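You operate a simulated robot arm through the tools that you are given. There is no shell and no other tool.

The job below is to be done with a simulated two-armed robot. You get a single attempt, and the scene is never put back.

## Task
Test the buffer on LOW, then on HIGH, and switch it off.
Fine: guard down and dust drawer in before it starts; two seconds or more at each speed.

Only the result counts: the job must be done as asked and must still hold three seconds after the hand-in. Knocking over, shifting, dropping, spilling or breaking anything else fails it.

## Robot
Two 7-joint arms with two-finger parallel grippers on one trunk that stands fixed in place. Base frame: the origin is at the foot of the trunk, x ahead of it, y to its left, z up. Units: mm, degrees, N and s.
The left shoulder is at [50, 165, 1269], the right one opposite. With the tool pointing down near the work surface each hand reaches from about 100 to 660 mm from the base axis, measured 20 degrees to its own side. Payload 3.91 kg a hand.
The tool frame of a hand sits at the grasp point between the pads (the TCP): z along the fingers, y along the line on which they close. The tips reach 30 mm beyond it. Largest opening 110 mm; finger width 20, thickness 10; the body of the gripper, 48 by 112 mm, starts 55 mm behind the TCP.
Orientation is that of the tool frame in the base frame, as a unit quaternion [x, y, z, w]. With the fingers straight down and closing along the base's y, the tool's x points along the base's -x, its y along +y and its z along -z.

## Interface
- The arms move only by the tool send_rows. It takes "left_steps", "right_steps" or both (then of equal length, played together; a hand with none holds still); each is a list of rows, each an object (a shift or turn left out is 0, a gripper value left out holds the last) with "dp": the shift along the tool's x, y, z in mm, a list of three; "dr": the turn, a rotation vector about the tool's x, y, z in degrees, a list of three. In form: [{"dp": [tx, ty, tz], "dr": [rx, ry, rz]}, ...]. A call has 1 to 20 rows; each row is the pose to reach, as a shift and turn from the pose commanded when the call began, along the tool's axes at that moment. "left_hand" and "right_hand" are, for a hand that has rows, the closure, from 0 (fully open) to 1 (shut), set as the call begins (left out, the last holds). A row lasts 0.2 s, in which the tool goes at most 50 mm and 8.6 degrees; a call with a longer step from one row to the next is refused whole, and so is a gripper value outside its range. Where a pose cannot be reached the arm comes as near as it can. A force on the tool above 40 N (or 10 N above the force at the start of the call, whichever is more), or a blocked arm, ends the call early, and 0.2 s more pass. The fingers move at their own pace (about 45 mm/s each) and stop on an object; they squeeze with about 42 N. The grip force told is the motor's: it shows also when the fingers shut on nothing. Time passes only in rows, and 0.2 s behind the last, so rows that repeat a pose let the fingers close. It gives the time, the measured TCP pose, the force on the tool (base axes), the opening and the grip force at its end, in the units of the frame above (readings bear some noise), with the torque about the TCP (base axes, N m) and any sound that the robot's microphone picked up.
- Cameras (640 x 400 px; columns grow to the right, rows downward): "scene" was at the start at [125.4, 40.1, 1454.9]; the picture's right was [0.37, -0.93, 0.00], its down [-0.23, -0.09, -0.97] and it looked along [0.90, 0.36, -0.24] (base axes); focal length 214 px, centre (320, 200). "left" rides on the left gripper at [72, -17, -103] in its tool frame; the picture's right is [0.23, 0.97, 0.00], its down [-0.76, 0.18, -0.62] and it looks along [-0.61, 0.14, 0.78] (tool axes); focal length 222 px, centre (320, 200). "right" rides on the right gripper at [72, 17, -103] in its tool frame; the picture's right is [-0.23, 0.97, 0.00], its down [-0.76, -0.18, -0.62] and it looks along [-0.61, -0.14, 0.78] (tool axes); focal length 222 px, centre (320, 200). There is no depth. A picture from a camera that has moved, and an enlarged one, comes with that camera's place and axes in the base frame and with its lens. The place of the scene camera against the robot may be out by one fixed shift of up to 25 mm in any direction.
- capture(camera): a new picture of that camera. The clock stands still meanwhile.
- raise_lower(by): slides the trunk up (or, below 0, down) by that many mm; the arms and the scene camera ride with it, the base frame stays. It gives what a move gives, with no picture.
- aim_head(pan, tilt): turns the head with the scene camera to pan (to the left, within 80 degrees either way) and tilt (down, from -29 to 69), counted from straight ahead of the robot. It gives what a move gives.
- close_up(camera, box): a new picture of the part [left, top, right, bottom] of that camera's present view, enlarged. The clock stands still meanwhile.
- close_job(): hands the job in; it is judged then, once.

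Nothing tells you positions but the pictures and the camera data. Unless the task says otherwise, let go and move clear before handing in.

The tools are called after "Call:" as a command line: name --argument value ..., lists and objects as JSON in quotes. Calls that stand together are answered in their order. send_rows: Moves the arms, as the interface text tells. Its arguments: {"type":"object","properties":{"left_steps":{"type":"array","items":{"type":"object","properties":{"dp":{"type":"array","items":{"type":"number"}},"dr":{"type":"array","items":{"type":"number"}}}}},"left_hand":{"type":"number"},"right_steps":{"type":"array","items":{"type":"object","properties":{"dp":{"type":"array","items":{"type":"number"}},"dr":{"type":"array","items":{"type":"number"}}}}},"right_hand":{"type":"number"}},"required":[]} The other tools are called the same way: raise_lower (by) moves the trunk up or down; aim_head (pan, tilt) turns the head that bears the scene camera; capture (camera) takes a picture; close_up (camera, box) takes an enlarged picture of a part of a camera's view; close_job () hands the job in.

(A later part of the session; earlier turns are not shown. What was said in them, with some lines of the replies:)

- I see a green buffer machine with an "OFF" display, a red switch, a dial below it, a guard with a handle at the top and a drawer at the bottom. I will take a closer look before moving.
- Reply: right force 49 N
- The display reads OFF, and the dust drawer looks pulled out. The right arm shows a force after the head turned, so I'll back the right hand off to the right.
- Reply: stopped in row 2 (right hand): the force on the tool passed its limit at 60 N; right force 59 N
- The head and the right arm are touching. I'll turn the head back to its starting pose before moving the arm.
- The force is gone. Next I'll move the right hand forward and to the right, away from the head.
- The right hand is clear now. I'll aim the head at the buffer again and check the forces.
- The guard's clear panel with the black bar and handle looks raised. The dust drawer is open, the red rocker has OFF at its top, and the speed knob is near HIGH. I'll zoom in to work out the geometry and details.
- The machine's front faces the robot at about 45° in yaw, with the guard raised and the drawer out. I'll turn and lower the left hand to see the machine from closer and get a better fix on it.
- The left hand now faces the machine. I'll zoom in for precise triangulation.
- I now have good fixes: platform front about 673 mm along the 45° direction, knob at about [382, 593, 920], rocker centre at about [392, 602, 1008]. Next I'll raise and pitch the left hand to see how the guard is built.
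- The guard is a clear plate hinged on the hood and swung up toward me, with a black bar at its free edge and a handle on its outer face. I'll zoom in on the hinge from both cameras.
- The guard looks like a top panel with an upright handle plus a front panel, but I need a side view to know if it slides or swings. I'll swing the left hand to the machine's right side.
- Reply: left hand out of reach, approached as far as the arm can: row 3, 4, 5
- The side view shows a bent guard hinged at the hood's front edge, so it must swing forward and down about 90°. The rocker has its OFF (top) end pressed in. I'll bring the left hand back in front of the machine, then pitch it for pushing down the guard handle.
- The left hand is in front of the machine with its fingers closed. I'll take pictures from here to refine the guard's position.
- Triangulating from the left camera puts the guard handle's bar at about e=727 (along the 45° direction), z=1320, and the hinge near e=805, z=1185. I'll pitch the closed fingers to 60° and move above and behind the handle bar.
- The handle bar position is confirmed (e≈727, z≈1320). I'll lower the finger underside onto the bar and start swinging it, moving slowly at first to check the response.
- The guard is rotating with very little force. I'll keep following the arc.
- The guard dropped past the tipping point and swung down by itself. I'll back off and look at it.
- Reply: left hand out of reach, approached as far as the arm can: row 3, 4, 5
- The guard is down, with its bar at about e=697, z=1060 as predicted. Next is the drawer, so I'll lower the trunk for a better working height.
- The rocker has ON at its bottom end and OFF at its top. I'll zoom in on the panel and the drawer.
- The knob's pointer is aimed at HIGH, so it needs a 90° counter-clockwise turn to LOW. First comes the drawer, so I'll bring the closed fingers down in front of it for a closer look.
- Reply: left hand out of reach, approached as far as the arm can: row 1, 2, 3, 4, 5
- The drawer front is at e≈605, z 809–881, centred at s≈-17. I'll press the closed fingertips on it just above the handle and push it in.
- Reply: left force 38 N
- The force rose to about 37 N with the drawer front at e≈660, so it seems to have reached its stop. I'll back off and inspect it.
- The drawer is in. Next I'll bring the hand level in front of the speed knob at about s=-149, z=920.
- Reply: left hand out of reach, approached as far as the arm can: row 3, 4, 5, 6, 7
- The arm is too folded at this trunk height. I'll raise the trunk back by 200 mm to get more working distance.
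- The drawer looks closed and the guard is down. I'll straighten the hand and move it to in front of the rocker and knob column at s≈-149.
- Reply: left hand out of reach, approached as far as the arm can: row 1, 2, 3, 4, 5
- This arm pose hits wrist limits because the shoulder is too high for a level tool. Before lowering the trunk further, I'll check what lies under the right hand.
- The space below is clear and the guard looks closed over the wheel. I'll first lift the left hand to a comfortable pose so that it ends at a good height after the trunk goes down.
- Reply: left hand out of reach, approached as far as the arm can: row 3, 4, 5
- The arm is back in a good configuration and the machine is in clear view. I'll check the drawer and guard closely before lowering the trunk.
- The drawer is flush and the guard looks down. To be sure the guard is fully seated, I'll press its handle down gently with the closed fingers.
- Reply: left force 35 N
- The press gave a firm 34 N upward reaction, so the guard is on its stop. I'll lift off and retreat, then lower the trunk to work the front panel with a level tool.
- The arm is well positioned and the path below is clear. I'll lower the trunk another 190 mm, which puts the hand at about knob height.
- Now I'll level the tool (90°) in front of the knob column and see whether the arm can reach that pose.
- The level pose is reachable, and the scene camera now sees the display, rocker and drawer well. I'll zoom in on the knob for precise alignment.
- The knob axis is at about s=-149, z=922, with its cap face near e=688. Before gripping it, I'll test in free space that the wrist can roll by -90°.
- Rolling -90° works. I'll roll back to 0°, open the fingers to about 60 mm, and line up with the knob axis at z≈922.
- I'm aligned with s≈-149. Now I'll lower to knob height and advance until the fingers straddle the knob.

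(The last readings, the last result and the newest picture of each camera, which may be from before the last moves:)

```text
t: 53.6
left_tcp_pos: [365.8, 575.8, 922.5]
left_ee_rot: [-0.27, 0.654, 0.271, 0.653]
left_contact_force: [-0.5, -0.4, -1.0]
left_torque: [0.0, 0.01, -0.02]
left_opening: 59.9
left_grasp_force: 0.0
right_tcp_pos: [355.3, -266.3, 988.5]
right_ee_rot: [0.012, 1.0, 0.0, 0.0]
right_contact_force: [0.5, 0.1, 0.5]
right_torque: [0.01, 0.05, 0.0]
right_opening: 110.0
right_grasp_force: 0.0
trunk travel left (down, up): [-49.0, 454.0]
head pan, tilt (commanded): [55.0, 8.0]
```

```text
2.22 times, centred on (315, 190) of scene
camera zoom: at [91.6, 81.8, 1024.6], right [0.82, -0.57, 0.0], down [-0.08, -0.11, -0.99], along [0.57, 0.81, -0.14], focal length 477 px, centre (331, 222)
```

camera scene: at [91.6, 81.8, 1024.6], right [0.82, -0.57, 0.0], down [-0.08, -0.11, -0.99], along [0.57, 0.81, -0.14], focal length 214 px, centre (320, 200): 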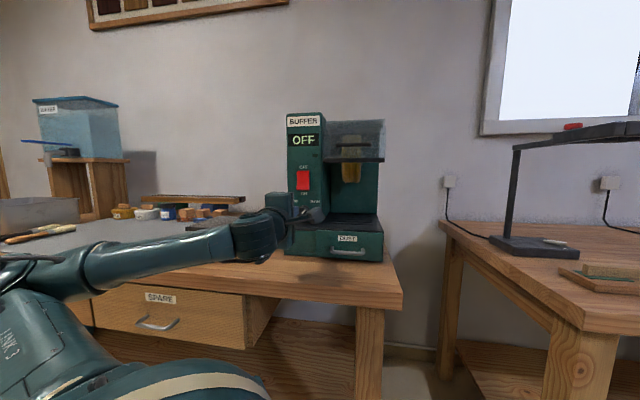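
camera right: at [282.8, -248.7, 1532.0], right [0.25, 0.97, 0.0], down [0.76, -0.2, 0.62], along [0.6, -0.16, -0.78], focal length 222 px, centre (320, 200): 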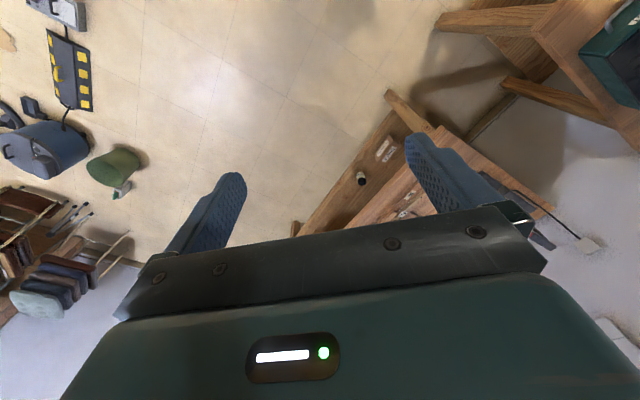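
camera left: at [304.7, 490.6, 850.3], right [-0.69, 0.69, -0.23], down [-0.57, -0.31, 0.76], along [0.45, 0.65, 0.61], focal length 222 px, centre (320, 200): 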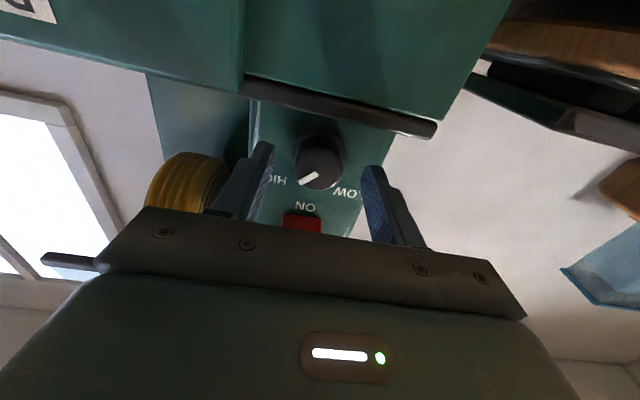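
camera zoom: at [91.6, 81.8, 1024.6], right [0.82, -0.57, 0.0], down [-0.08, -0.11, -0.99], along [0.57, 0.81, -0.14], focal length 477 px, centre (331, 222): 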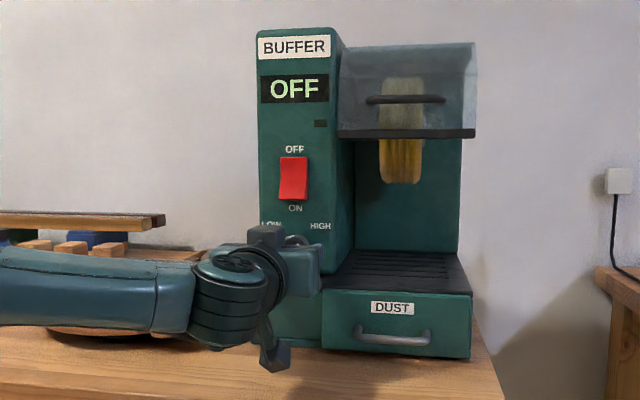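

The knob is centred between the fingers. I'll advance 11 mm more and close on it.

Call:
send_rows --left_steps '[{"dp": [0.5, 0, 6]}, {"dp": [1, 0, 11]}, {"dp": [1, 0, 11]}]'

Call:
send_rows --left_steps '[{"dp": [0, 0, 0]}, {"dp": [0, 0, 0]}, {"dp": [0, 0, 0]}, {"dp": [0, 0, 0]}]' --left_hand 1.0

Call:
capture --camera "left"

```text
t: 54.4
left_tcp_pos: [372.4, 584.4, 921.6]
left_ee_rot: [-0.27, 0.654, 0.27, 0.654]
left_contact_force: [-0.3, -0.2, 0.2]
left_torque: [0.01, 0.01, -0.03]
left_opening: 59.8
left_grasp_force: 0.0
right_tcp_pos: [355.3, -267.0, 989.0]
right_ee_rot: [0.012, 1.0, -0.001, 0.0]
right_contact_force: [-0.6, 0.7, 0.6]
right_torque: [0.01, -0.03, 0.01]
right_opening: 109.9
right_grasp_force: 0.1
trunk travel left (down, up): [-49.0, 454.0]
head pan, tilt (commanded): [55.0, 8.0]
```

```text
t: 55.4
left_tcp_pos: [374.5, 582.3, 922.0]
left_ee_rot: [-0.269, 0.654, 0.269, 0.654]
left_contact_force: [3.3, -3.2, 0.6]
left_torque: [0.03, -0.09, -0.38]
left_opening: 36.5
left_grasp_force: 45.2
right_tcp_pos: [354.9, -266.6, 988.6]
right_ee_rot: [0.012, 1.0, 0.0, -0.001]
right_contact_force: [-0.5, 0.8, -0.1]
right_torque: [0.0, 0.01, -0.03]
right_opening: 110.1
right_grasp_force: 0.2
trunk travel left (down, up): [-49.0, 454.0]
head pan, tilt (commanded): [55.0, 8.0]
```

```text
taken
camera left: at [312.7, 497.5, 849.0], right [-0.69, 0.69, -0.23], down [-0.57, -0.31, 0.76], along [0.45, 0.65, 0.61], focal length 222 px, centre (320, 200)
```

left: 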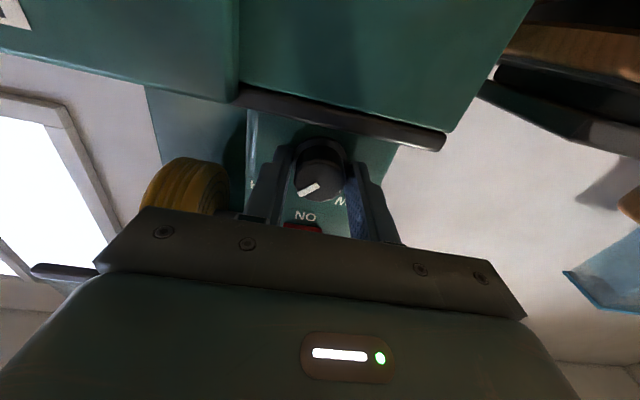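

The knob is gripped (opening 36.5 mm). Now I'll turn it counter-clockwise 90° toward LOW.

Call:
send_rows --left_steps '[{"dp": [0, -1.5, 0], "dr": [0, 0, -7.5]}, {"dp": [0, -1.5, 0], "dr": [0, 0, -15]}, {"dp": [0, -1.5, 0], "dr": [0, 0, -22.5]}, {"dp": [0, -1.5, 0], "dr": [0, 0, -30]}, {"dp": [0, -1.5, 0], "dr": [0, 0, -37.5]}, {"dp": [0, -1.5, 0], "dr": [0, 0, -45]}, {"dp": [0, -1.5, 0], "dr": [0, 0, -52.5]}, {"dp": [0, -1.5, 0], "dr": [0, 0, -60]}, {"dp": [0, -1.5, 0], "dr": [0, 0, -67.5]}, {"dp": [0, -1.5, 0], "dr": [0, 0, -75]}, {"dp": [0, -1.5, 0], "dr": [0, 0, -82.5]}, {"dp": [0, -1.5, 0], "dr": [0, 0, -90]}, {"dp": [0, -1.5, 0], "dr": [0, 0, -90]}]'

Call:
capture --camera "left"

Call:
capture --camera "scene"

```text
t: 58.2
left_tcp_pos: [374.8, 582.3, 922.4]
left_ee_rot: [-0.652, 0.271, -0.272, 0.654]
left_contact_force: [1.3, -2.6, 0.6]
left_torque: [0.03, 0.13, -0.01]
left_opening: 36.3
left_grasp_force: 45.4
right_tcp_pos: [356.2, -266.9, 987.8]
right_ee_rot: [0.012, 1.0, 0.001, -0.001]
right_contact_force: [0.2, 0.0, -0.4]
right_torque: [0.02, 0.01, -0.02]
right_opening: 110.2
right_grasp_force: 0.0
trunk travel left (down, up): [-49.0, 454.0]
head pan, tilt (commanded): [55.0, 8.0]
```

```text
taken
camera left: at [352.5, 457.4, 939.2], right [0.16, -0.16, -0.97], down [-0.98, 0.1, -0.18], along [0.13, 0.98, -0.14], focal length 222 px, centre (320, 200)
```

left: 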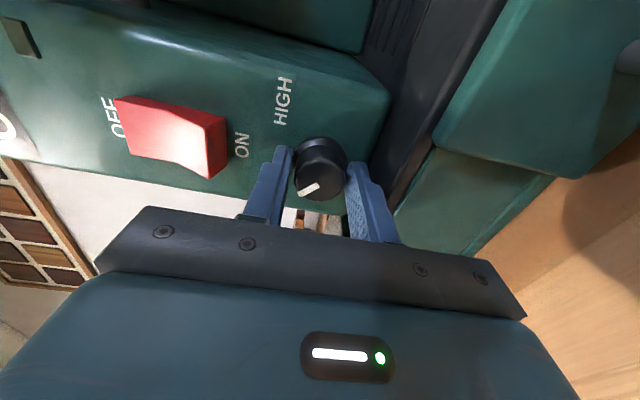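

```text
taken
camera scene: at [91.8, 81.5, 1024.7], right [0.82, -0.57, 0.0], down [-0.08, -0.11, -0.99], along [0.57, 0.81, -0.14], focal length 214 px, centre (320, 200)
```

scene: 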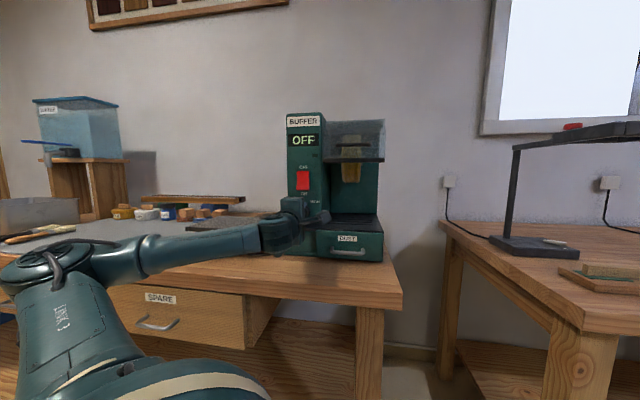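

The knob turned with the gripper and its mark now points toward LOW. I'll open slightly to release it, back off, and check.

Call:
send_rows --left_steps '[{"dp": [0, 0, 0]}, {"dp": [0, 0, 0]}]' --left_hand 0.595

Call:
send_rows --left_steps '[{"dp": [0, 0, -8]}, {"dp": [0, 0, -20]}, {"dp": [0, 0, -40]}, {"dp": [0, 0, -60]}, {"dp": [0, 0, -75]}, {"dp": [0, 0, -75]}]'

Call:
capture --camera "left"

Call:
close_up --camera "left" --box '[240, 60, 400, 200]'

```text
t: 58.8
left_tcp_pos: [374.1, 582.0, 921.0]
left_ee_rot: [-0.653, 0.27, -0.271, 0.654]
left_contact_force: [-0.3, 0.8, 1.1]
left_torque: [0.07, 0.02, -0.01]
left_opening: 43.8
left_grasp_force: 0.1
right_tcp_pos: [355.4, -266.4, 989.2]
right_ee_rot: [0.012, 1.0, 0.001, 0.0]
right_contact_force: [0.7, -0.4, 0.6]
right_torque: [0.01, 0.01, -0.02]
right_opening: 110.1
right_grasp_force: 0.0
trunk travel left (down, up): [-49.0, 454.0]
head pan, tilt (commanded): [55.0, 8.0]
```

```text
t: 60.2
left_tcp_pos: [321.1, 528.7, 920.8]
left_ee_rot: [0.654, -0.27, 0.272, -0.653]
left_contact_force: [-0.9, -0.5, -0.2]
left_torque: [0.0, -0.02, -0.01]
left_opening: 44.5
left_grasp_force: 0.0
right_tcp_pos: [355.8, -266.8, 988.5]
right_ee_rot: [0.013, 1.0, 0.0, -0.001]
right_contact_force: [0.6, 0.5, -0.6]
right_torque: [0.0, -0.01, -0.01]
right_opening: 110.1
right_grasp_force: 0.1
trunk travel left (down, up): [-49.0, 454.0]
head pan, tilt (commanded): [55.0, 8.0]
```

```text
taken
camera left: at [299.3, 404.3, 938.5], right [0.16, -0.16, -0.97], down [-0.98, 0.1, -0.18], along [0.12, 0.98, -0.14], focal length 222 px, centre (320, 200)
```

left: 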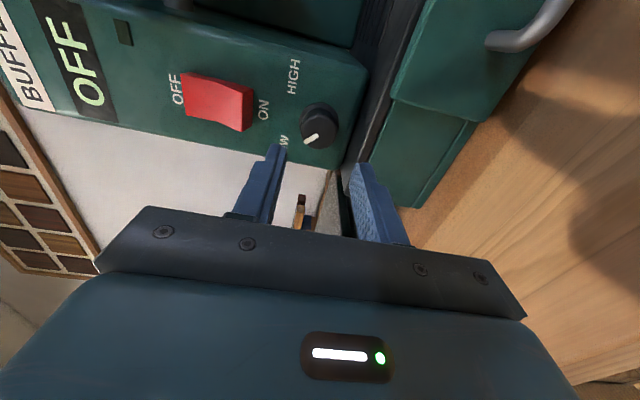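

```text
2.86 times, centred on (320, 130) of left
camera zoom: at [299.3, 404.3, 938.5], right [0.16, -0.16, -0.97], down [-0.98, 0.1, -0.18], along [0.12, 0.98, -0.14], focal length 635 px, centre (320, 400)
```

zoom: 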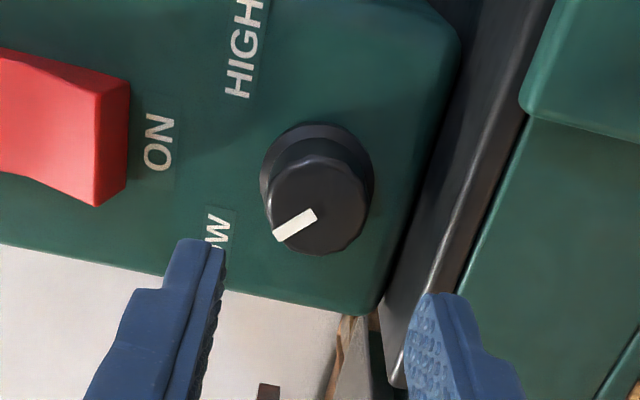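

The mark now points at LOW. Next I'll close the fingers, raise the hand to the rocker's lower (ON) end at z≈994, and stop just short of it.

Call:
send_rows --left_steps '[{"dp": [-1, -25, 0]}, {"dp": [-1.5, -50, 10]}, {"dp": [-1.5, -73, 25]}, {"dp": [-1.5, -73, 40]}, {"dp": [-1.5, -73, 54]}, {"dp": [-1.5, -73, 54]}]' --left_hand 1.0

Call:
capture --camera "left"

Call:
capture --camera "scene"

```text
t: 61.6
left_tcp_pos: [359.8, 569.5, 994.4]
left_ee_rot: [-0.653, 0.271, -0.271, 0.653]
left_contact_force: [-0.5, -0.7, -0.1]
left_torque: [-0.01, 0.01, -0.02]
left_opening: 0.2
left_grasp_force: 37.4
right_tcp_pos: [355.1, -265.9, 989.6]
right_ee_rot: [0.012, 1.0, 0.0, 0.0]
right_contact_force: [0.2, 0.3, -0.6]
right_torque: [-0.02, -0.01, -0.02]
right_opening: 109.9
right_grasp_force: 0.1
trunk travel left (down, up): [-49.0, 454.0]
head pan, tilt (commanded): [55.0, 8.0]
```

```text
taken
camera left: at [337.0, 444.0, 1011.7], right [0.16, -0.16, -0.97], down [-0.98, 0.1, -0.18], along [0.12, 0.98, -0.14], focal length 222 px, centre (320, 200)
```

left: 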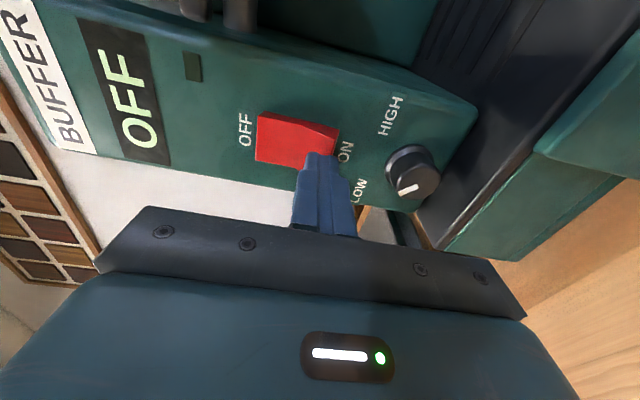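

```text
taken
camera scene: at [91.7, 81.8, 1024.6], right [0.82, -0.57, 0.0], down [-0.08, -0.11, -0.99], along [0.57, 0.81, -0.14], focal length 214 px, centre (320, 200)
```

scene: 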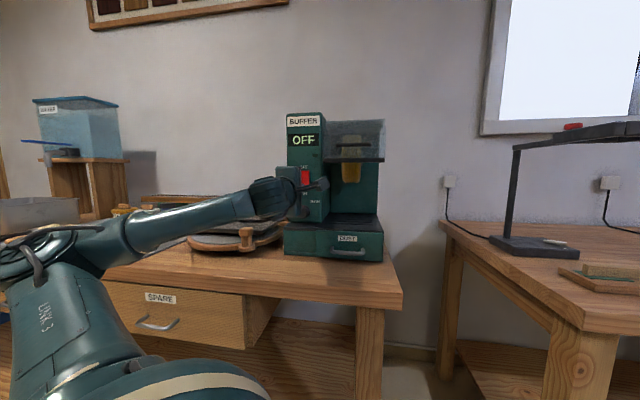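

Call:
close_up --camera "left" --box '[220, 80, 460, 230]'

Call:
close_up --camera "scene" --box '[270, 100, 350, 230]'

```text
2.67 times, centred on (340, 155) of left
camera zoom: at [337.0, 444.0, 1011.7], right [0.16, -0.16, -0.97], down [-0.98, 0.1, -0.18], along [0.12, 0.98, -0.14], focal length 592 px, centre (267, 320)
```

zoom: 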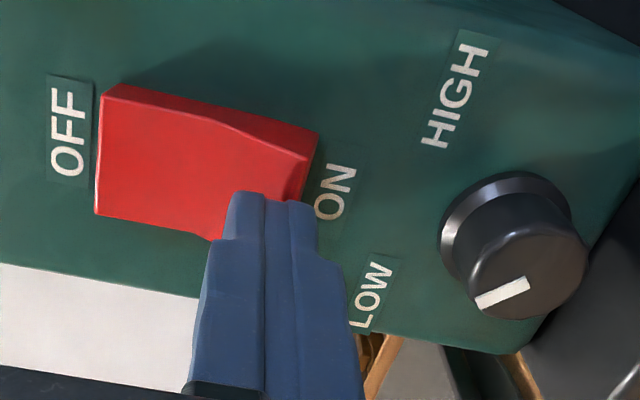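

```text
3.08 times, centred on (310, 165) of scene
camera zoom: at [91.7, 81.8, 1024.6], right [0.82, -0.57, 0.0], down [-0.08, -0.11, -0.99], along [0.57, 0.81, -0.14], focal length 660 px, centre (351, 308)
```

zoom: 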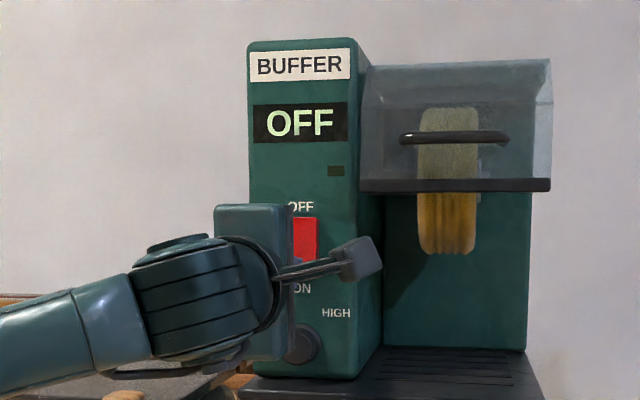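

The knob is on LOW. Now I'll press the lower (ON) end of the rocker in small steps and watch the force and display.

Call:
send_rows --left_steps '[{"dp": [0, 0, 6]}, {"dp": [0, 0, 10]}, {"dp": [0, 0, 13]}, {"dp": [0, 0, 15]}, {"dp": [0, 0, 17]}]'

Call:
close_up --camera "scene" --box '[270, 100, 350, 230]'

Call:
close_up --camera "left" --box '[60, 20, 460, 230]'

```text
t: 62.8
left_tcp_pos: [368.3, 578.4, 994.4]
left_ee_rot: [0.653, -0.271, 0.271, -0.653]
left_contact_force: [-30.9, -21.5, -13.5]
left_torque: [-0.4, 0.44, 0.32]
left_opening: 0.0
left_grasp_force: 38.2
right_tcp_pos: [353.8, -266.9, 989.4]
right_ee_rot: [0.012, 1.0, 0.001, 0.0]
right_contact_force: [-0.3, -0.5, -0.8]
right_torque: [0.01, 0.0, -0.01]
right_opening: 109.9
right_grasp_force: 0.0
trunk travel left (down, up): [-49.0, 454.0]
head pan, tilt (commanded): [55.0, 8.0]
```

```text
3.08 times, centred on (310, 165) of scene
camera zoom: at [89.7, 80.9, 1024.7], right [0.82, -0.57, 0.0], down [-0.08, -0.11, -0.99], along [0.57, 0.81, -0.14], focal length 660 px, centre (351, 308)
```

zoom: 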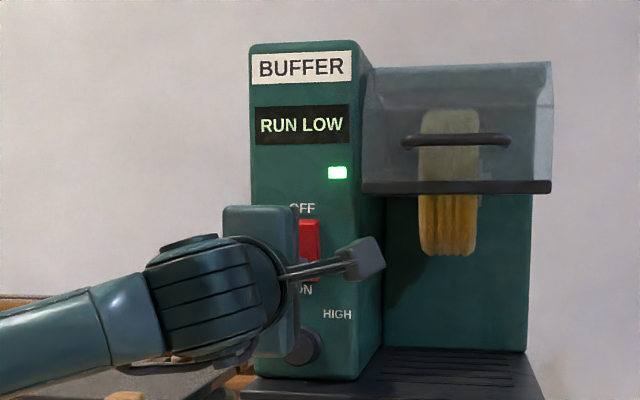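

```text
1.60 times, centred on (260, 125) of left
camera zoom: at [346.4, 454.2, 1011.9], right [0.16, -0.16, -0.97], down [-0.98, 0.1, -0.18], along [0.13, 0.98, -0.14], focal length 355 px, centre (416, 320)
```

zoom: 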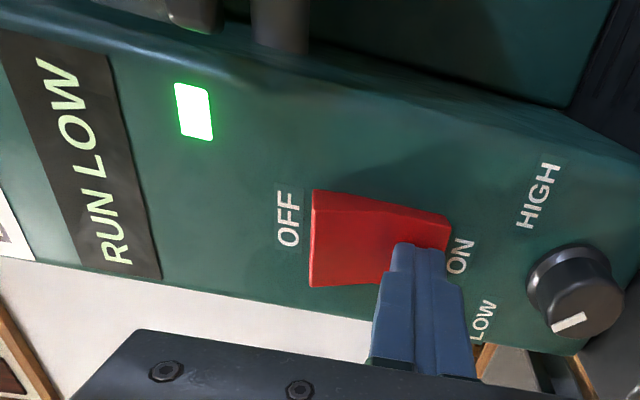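

The display reads RUN LOW and the green lamp is on. I'll retreat from the rocker and let it run on LOW for a few seconds.

Call:
send_rows --left_steps '[{"dp": [0, 0, -8]}, {"dp": [0, 0, -25]}, {"dp": [0, 0, -50]}, {"dp": [0, 0, -75]}, {"dp": [0, 0, -75]}, {"dp": [0, 0, -75]}, {"dp": [0, 0, -75]}, {"dp": [0, 0, -75]}, {"dp": [0, 0, -75]}, {"dp": [0, 0, -75]}, {"dp": [0, 0, -75]}, {"dp": [0, 0, -75]}]'

Call:
close_up --camera "scene" --box '[270, 100, 390, 270]'

```text
t: 65.4
left_tcp_pos: [316.8, 528.1, 994.3]
left_ee_rot: [0.653, -0.271, 0.272, -0.653]
left_contact_force: [0.2, -0.5, -0.6]
left_torque: [-0.01, 0.0, 0.04]
left_opening: 0.0
left_grasp_force: 37.5
right_tcp_pos: [356.6, -266.7, 988.9]
right_ee_rot: [0.012, 1.0, 0.0, -0.001]
right_contact_force: [0.0, 0.0, 0.5]
right_torque: [-0.02, 0.02, 0.01]
right_opening: 110.1
right_grasp_force: 0.1
trunk travel left (down, up): [-49.0, 454.0]
head pan, tilt (commanded): [55.0, 8.0]
```

```text
2.35 times, centred on (330, 185) of scene
camera zoom: at [91.6, 81.8, 1024.6], right [0.82, -0.57, 0.0], down [-0.08, -0.11, -0.99], along [0.57, 0.81, -0.14], focal length 505 px, centre (296, 235)
```

zoom: 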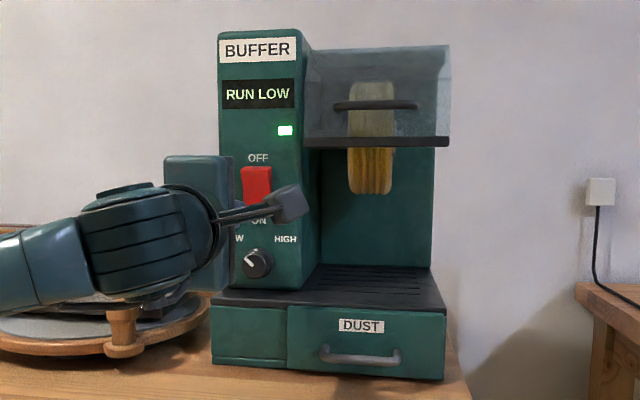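

It is still running on LOW. I'll open the fingers to 44 mm and lower to the knob axis for the turn to HIGH.

Call:
send_rows --left_steps '[{"dp": [1, 24, 0]}, {"dp": [2.4, 48, 0]}, {"dp": [2.4, 72.3, 0]}, {"dp": [2.4, 72.3, 20]}, {"dp": [2.4, 72.3, 40]}, {"dp": [2.4, 72.3, 55]}, {"dp": [2.4, 72.3, 62]}, {"dp": [2.4, 72.3, 62]}]' --left_hand 0.595

Call:
capture --camera "left"

Call:
close_up --camera "scene" --box '[270, 100, 390, 270]'

```text
t: 67.2
left_tcp_pos: [360.9, 568.4, 922.5]
left_ee_rot: [-0.653, 0.27, -0.271, 0.653]
left_contact_force: [-0.1, 0.4, 0.1]
left_torque: [0.01, -0.01, 0.02]
left_opening: 44.7
left_grasp_force: 0.0
right_tcp_pos: [354.3, -265.9, 988.4]
right_ee_rot: [0.012, 1.0, -0.001, 0.0]
right_contact_force: [-0.6, 0.2, -1.1]
right_torque: [-0.04, -0.01, -0.01]
right_opening: 110.0
right_grasp_force: 0.0
trunk travel left (down, up): [-49.0, 454.0]
head pan, tilt (commanded): [55.0, 8.0]
```

```text
taken
camera left: at [341.1, 444.9, 939.3], right [0.16, -0.16, -0.97], down [-0.98, 0.1, -0.18], along [0.13, 0.98, -0.14], focal length 222 px, centre (320, 200)
```

left: 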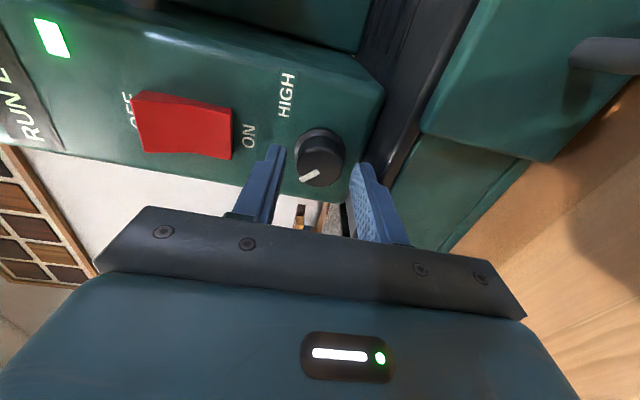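

```text
2.35 times, centred on (330, 185) of scene
camera zoom: at [91.6, 81.8, 1024.6], right [0.82, -0.57, 0.0], down [-0.08, -0.11, -0.99], along [0.57, 0.81, -0.14], focal length 505 px, centre (296, 235)
```

zoom: 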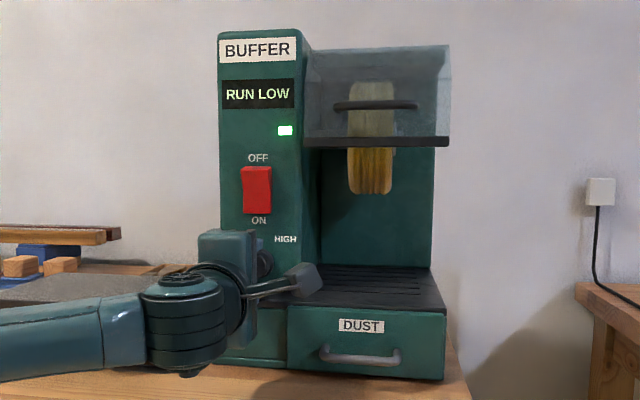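

The knob is centred between the fingers. I'll advance 20 mm and grip it.

Call:
send_rows --left_steps '[{"dp": [0, 0, 6]}, {"dp": [0, 0, 13]}, {"dp": [0, 0, 19.5]}, {"dp": [0, 0, 19.5]}]'

Call:
send_rows --left_steps '[{"dp": [0, 0, 0]}, {"dp": [0, 0, 0]}, {"dp": [0, 0, 0]}]' --left_hand 1.0

```text
t: 68.2
left_tcp_pos: [377.2, 582.3, 921.7]
left_ee_rot: [0.653, -0.271, 0.272, -0.653]
left_contact_force: [-0.1, -0.6, 0.9]
left_torque: [-0.03, 0.02, 0.0]
left_opening: 44.5
left_grasp_force: 0.0
right_tcp_pos: [355.8, -266.4, 988.6]
right_ee_rot: [0.012, 1.0, 0.0, 0.0]
right_contact_force: [1.0, 0.4, 0.5]
right_torque: [0.0, 0.0, 0.0]
right_opening: 109.9
right_grasp_force: 0.0
trunk travel left (down, up): [-49.0, 454.0]
head pan, tilt (commanded): [55.0, 8.0]
```

```text
t: 69.0
left_tcp_pos: [376.5, 582.4, 922.3]
left_ee_rot: [0.653, -0.27, 0.272, -0.653]
left_contact_force: [3.2, 1.1, 2.4]
left_torque: [0.02, -0.03, -0.2]
left_opening: 37.1
left_grasp_force: 45.3
right_tcp_pos: [355.2, -265.5, 988.5]
right_ee_rot: [0.012, 1.0, 0.0, 0.0]
right_contact_force: [-0.2, 0.3, -0.7]
right_torque: [-0.03, 0.01, 0.0]
right_opening: 109.8
right_grasp_force: 0.1
trunk travel left (down, up): [-49.0, 454.0]
head pan, tilt (commanded): [55.0, 8.0]
```

The knob is gripped (37 mm). Now I'll turn it clockwise 90° to HIGH.

Call:
send_rows --left_steps '[{"dr": [0, 0, 7.5]}, {"dr": [0, 0, 15]}, {"dr": [0, 0, 22.5]}, {"dr": [0, 0, 30]}, {"dr": [0, 0, 37.5]}, {"dr": [0, 0, 45]}, {"dr": [0, 0, 52.5]}, {"dr": [0, 0, 60]}, {"dr": [0, 0, 67.5]}, {"dr": [0, 0, 75]}, {"dr": [0, 0, 82.5]}, {"dr": [0, 0, 90]}, {"dr": [0, 0, 90]}]'

Call:
close_up --camera "scene" --box '[270, 100, 390, 270]'

Call:
capture --camera "left"

```text
t: 71.8
left_tcp_pos: [375.3, 584.3, 921.0]
left_ee_rot: [-0.271, 0.654, 0.27, 0.652]
left_contact_force: [-24.4, -5.0, -13.6]
left_torque: [-0.27, 0.24, 0.76]
left_opening: 36.7
left_grasp_force: 45.1
right_tcp_pos: [354.6, -265.0, 989.8]
right_ee_rot: [0.012, 1.0, -0.001, 0.001]
right_contact_force: [0.3, 0.2, -1.1]
right_torque: [-0.02, 0.0, 0.01]
right_opening: 109.9
right_grasp_force: 0.1
trunk travel left (down, up): [-49.0, 454.0]
head pan, tilt (commanded): [55.0, 8.0]
```

```text
2.35 times, centred on (330, 185) of scene
camera zoom: at [90.5, 82.5, 1024.6], right [0.82, -0.57, 0.0], down [-0.08, -0.12, -0.99], along [0.57, 0.81, -0.14], focal length 505 px, centre (296, 235)
```

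zoom: 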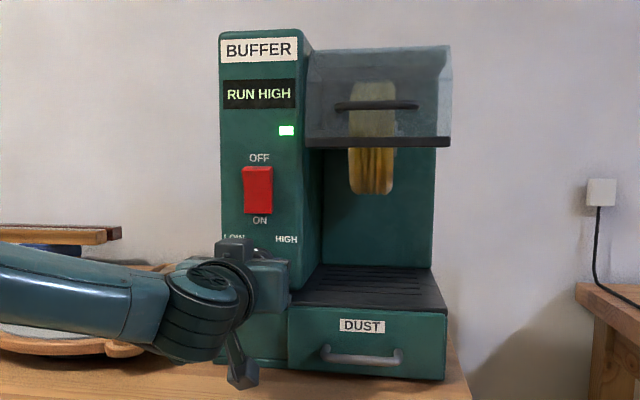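

```text
taken
camera left: at [314.5, 498.7, 848.8], right [-0.69, 0.69, -0.23], down [-0.56, -0.31, 0.76], along [0.45, 0.65, 0.6], focal length 222 px, centre (320, 200)
```

left: 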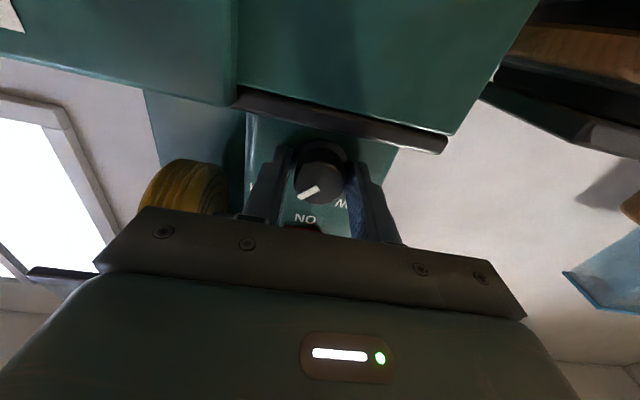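

The display reads RUN HIGH. I'll open the fingers to release the knob and hold there for a bit over two seconds.

Call:
send_rows --left_steps '[{"dp": [0, 0, 0]}, {"dp": [0, 0, 0]}, {"dp": [0, 0, 0]}, {"dp": [0, 0, -10]}, {"dp": [0, 0, -30]}, {"dp": [0, 0, -55]}, {"dp": [0, 0, -80]}, {"dp": [0, 0, -80]}, {"dp": [0, 0, -80]}, {"dp": [0, 0, -80]}, {"dp": [0, 0, -80]}, {"dp": [0, 0, -80]}, {"dp": [0, 0, -80]}, {"dp": [0, 0, -80]}, {"dp": [0, 0, -80]}]' --left_hand 0.455

Call:
close_up --camera "scene" --box '[270, 100, 390, 270]'

Call:
capture --camera "left"

```text
t: 75.0
left_tcp_pos: [319.2, 526.3, 922.0]
left_ee_rot: [-0.27, 0.653, 0.269, 0.654]
left_contact_force: [0.6, 0.1, 0.7]
left_torque: [0.0, -0.01, 0.04]
left_opening: 60.1
left_grasp_force: 0.1
right_tcp_pos: [355.3, -266.4, 989.8]
right_ee_rot: [0.012, 1.0, 0.0, 0.0]
right_contact_force: [0.4, -0.3, -0.2]
right_torque: [0.0, 0.01, 0.02]
right_opening: 110.4
right_grasp_force: 0.0
trunk travel left (down, up): [-49.0, 454.0]
head pan, tilt (commanded): [55.0, 8.0]
```

```text
2.35 times, centred on (330, 185) of scene
camera zoom: at [91.6, 81.8, 1024.6], right [0.82, -0.57, 0.0], down [-0.08, -0.11, -0.99], along [0.57, 0.81, -0.14], focal length 505 px, centre (296, 235)
```

zoom: 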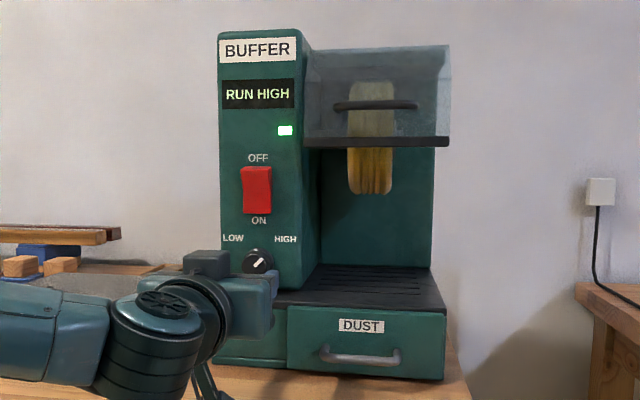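

```text
taken
camera left: at [259.3, 441.6, 849.8], right [-0.69, 0.69, -0.23], down [-0.57, -0.31, 0.76], along [0.45, 0.65, 0.61], focal length 222 px, centre (320, 200)
```

left: 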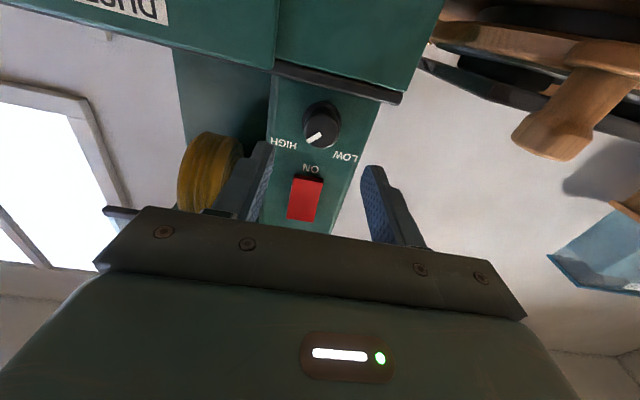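

It has been on HIGH for over three seconds. Now I'll close the fingers and move up in front of the rocker's upper (OFF) end at z≈1032.

Call:
send_rows --left_steps '[{"dp": [-30, 1, 0]}, {"dp": [-65, 2, 0]}, {"dp": [-95, 2, 0]}, {"dp": [-110, 2, 10]}, {"dp": [-110, 2, 30]}, {"dp": [-110, 2, 50]}, {"dp": [-110, 2, 60]}, {"dp": [-110, 2, 60]}]' --left_hand 1.0

Call:
capture --camera "left"

Call:
close_up --camera "scene" --box '[270, 100, 390, 270]'

```text
t: 76.8
left_tcp_pos: [360.6, 569.8, 1033.3]
left_ee_rot: [-0.27, 0.653, 0.27, 0.654]
left_contact_force: [-1.4, -1.2, 0.9]
left_torque: [0.02, -0.01, 0.01]
left_opening: 0.0
left_grasp_force: 37.1
right_tcp_pos: [355.4, -266.2, 989.1]
right_ee_rot: [0.012, 1.0, 0.0, 0.0]
right_contact_force: [-0.2, -0.3, -0.4]
right_torque: [0.0, -0.01, -0.02]
right_opening: 110.0
right_grasp_force: 0.0
trunk travel left (down, up): [-49.0, 454.0]
head pan, tilt (commanded): [55.0, 8.0]
```

```text
taken
camera left: at [300.0, 485.2, 961.0], right [-0.69, 0.69, -0.23], down [-0.57, -0.31, 0.76], along [0.45, 0.65, 0.61], focal length 222 px, centre (320, 200)
```

left: 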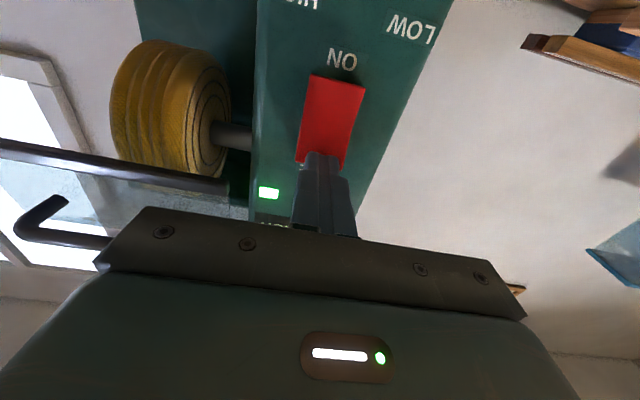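

```text
2.35 times, centred on (330, 185) of scene
camera zoom: at [91.5, 81.6, 1024.7], right [0.82, -0.57, 0.0], down [-0.08, -0.11, -0.99], along [0.57, 0.81, -0.14], focal length 505 px, centre (296, 235)
```

zoom: 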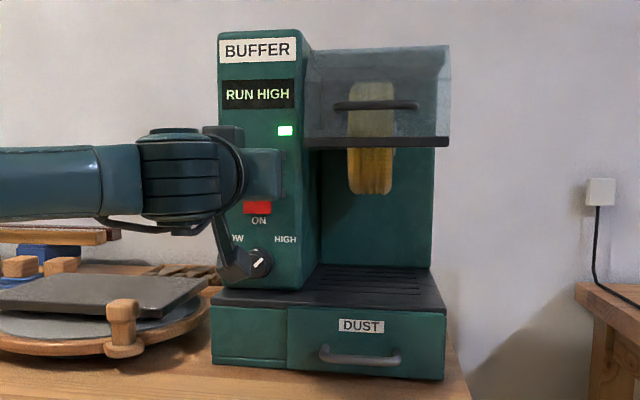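

The fingertips are in front of the rocker's OFF end. Pressing it now in small steps.

Call:
send_rows --left_steps '[{"dp": [0, 0, 6]}, {"dp": [0, 0, 10]}, {"dp": [0, 0, 13]}, {"dp": [0, 0, 15]}, {"dp": [0, 0, 17]}]'

Call:
close_up --camera "scene" --box '[270, 100, 390, 270]'

Call:
capture --camera "left"

```text
t: 77.8
left_tcp_pos: [368.5, 577.0, 1032.4]
left_ee_rot: [-0.271, 0.654, 0.27, 0.653]
left_contact_force: [-23.1, -14.4, -4.5]
left_torque: [0.09, -0.04, 0.22]
left_opening: 0.1
left_grasp_force: 37.5
right_tcp_pos: [353.1, -267.9, 989.7]
right_ee_rot: [0.013, 1.0, 0.0, 0.001]
right_contact_force: [-0.3, -0.4, 0.2]
right_torque: [0.01, 0.04, 0.01]
right_opening: 110.0
right_grasp_force: 0.1
trunk travel left (down, up): [-49.0, 454.0]
head pan, tilt (commanded): [55.0, 8.0]
stopped in row 4 (left hand): the force on the tool passed its limit at 44 N (the readings are from after the stop); the commanded pose is now the measured one
```

```text
2.35 times, centred on (330, 185) of scene
camera zoom: at [89.8, 80.9, 1024.9], right [0.82, -0.57, 0.0], down [-0.08, -0.11, -0.99], along [0.57, 0.81, -0.14], focal length 505 px, centre (296, 235)
```

zoom: 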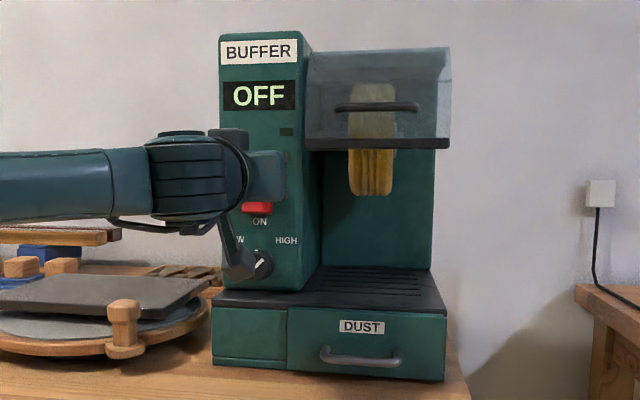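

```text
taken
camera left: at [307.6, 492.7, 960.4], right [-0.69, 0.69, -0.23], down [-0.57, -0.31, 0.76], along [0.45, 0.65, 0.61], focal length 222 px, centre (320, 200)
```

left: 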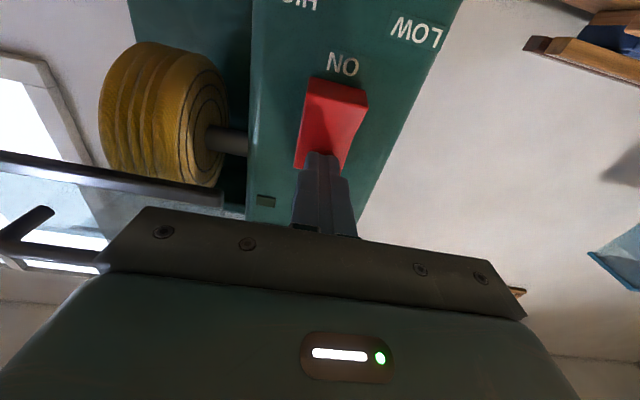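

The display reads OFF and the lamp is out. I'll back the hand straight away from the machine and make a final check.

Call:
send_rows --left_steps '[{"dp": [0, 0, -8]}, {"dp": [0, 0, -25]}, {"dp": [0, 0, -50]}, {"dp": [0, 0, -75]}, {"dp": [0, 0, -95]}, {"dp": [0, 0, -95]}, {"dp": [0, 0, -95]}]'

Call:
capture --camera "scene"

Call:
close_up --camera "scene" --box '[250, 100, 400, 280]'

Call:
capture --camera "left"

```text
t: 79.4
left_tcp_pos: [303.5, 511.4, 1030.4]
left_ee_rot: [-0.27, 0.655, 0.269, 0.653]
left_contact_force: [0.9, 0.3, 0.3]
left_torque: [0.0, 0.03, 0.05]
left_opening: 0.0
left_grasp_force: 37.2
right_tcp_pos: [355.5, -264.7, 987.7]
right_ee_rot: [0.012, 1.0, 0.0, 0.0]
right_contact_force: [0.1, 0.6, 0.7]
right_torque: [0.02, -0.03, 0.01]
right_opening: 110.1
right_grasp_force: 0.1
trunk travel left (down, up): [-49.0, 454.0]
head pan, tilt (commanded): [55.0, 8.0]
```

```text
taken
camera scene: at [91.6, 81.8, 1024.6], right [0.82, -0.57, 0.0], down [-0.08, -0.11, -0.99], along [0.57, 0.81, -0.14], focal length 214 px, centre (320, 200)
```

scene: 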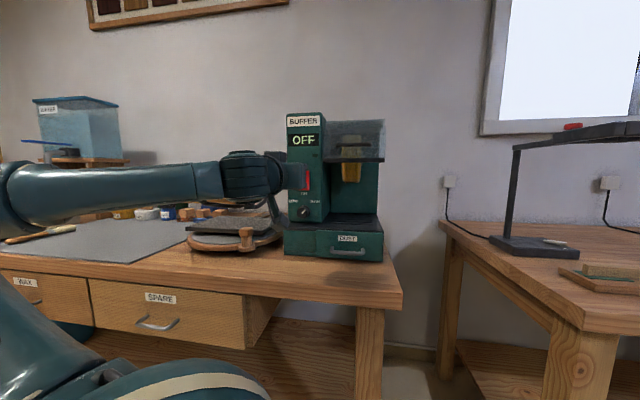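

```text
2.22 times, centred on (325, 190) of scene
camera zoom: at [91.6, 81.8, 1024.6], right [0.82, -0.57, 0.0], down [-0.08, -0.11, -0.99], along [0.57, 0.81, -0.14], focal length 477 px, centre (309, 222)
```

zoom: 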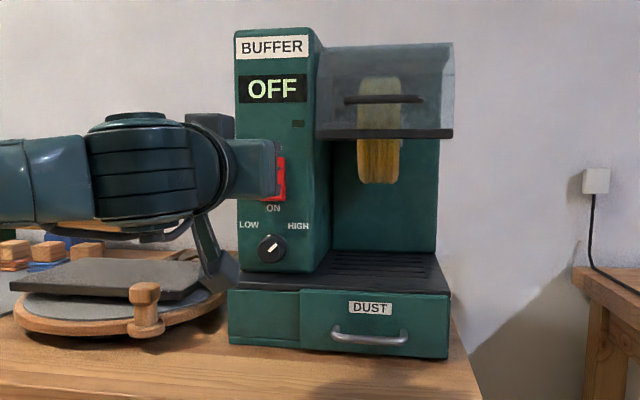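

```text
taken
camera left: at [242.1, 427.0, 959.2], right [-0.69, 0.69, -0.23], down [-0.56, -0.31, 0.76], along [0.46, 0.65, 0.6], focal length 222 px, centre (320, 200)
```

left: 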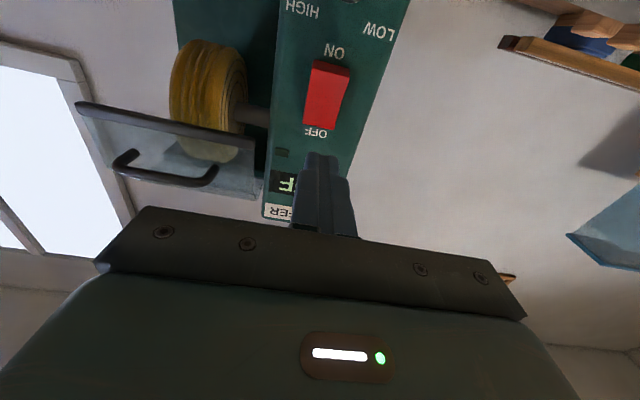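

The buffer reads OFF, the lamp is out, the guard is down, the drawer is in, nothing else has moved, and the hand is clear. It ran on LOW from about t=62.6 s and on HIGH from about t=71.8 s until switch-off near 77.7 s, well over two seconds each. I'm handing in.

Call:
close_job

```text
The job is handed in.
```

The buffer ran on LOW, then on HIGH, and is now switched off. I handed the job in, but no verdict has come back yet.

- **Before starting:** I swung the guard down and pressed its handle until it met a firm stop. I also pushed the dust drawer in until it reached its stop.
- **LOW:** The display read RUN LOW from about 62.7 s until I turned the knob, starting at about 69 s.
- **HIGH:** The display read RUN HIGH by 71.8 s and still did at 76.8 s. I switched it off about a second later.
- **Off:** The display reads OFF and the green lamp is out. The knob is on HIGH, where I found it.

Early on, the head bumped the right arm when I turned it; I backed both apart. Nothing else on the bench looked moved in the last pictures. Both hands were clear of the machine at hand-in.
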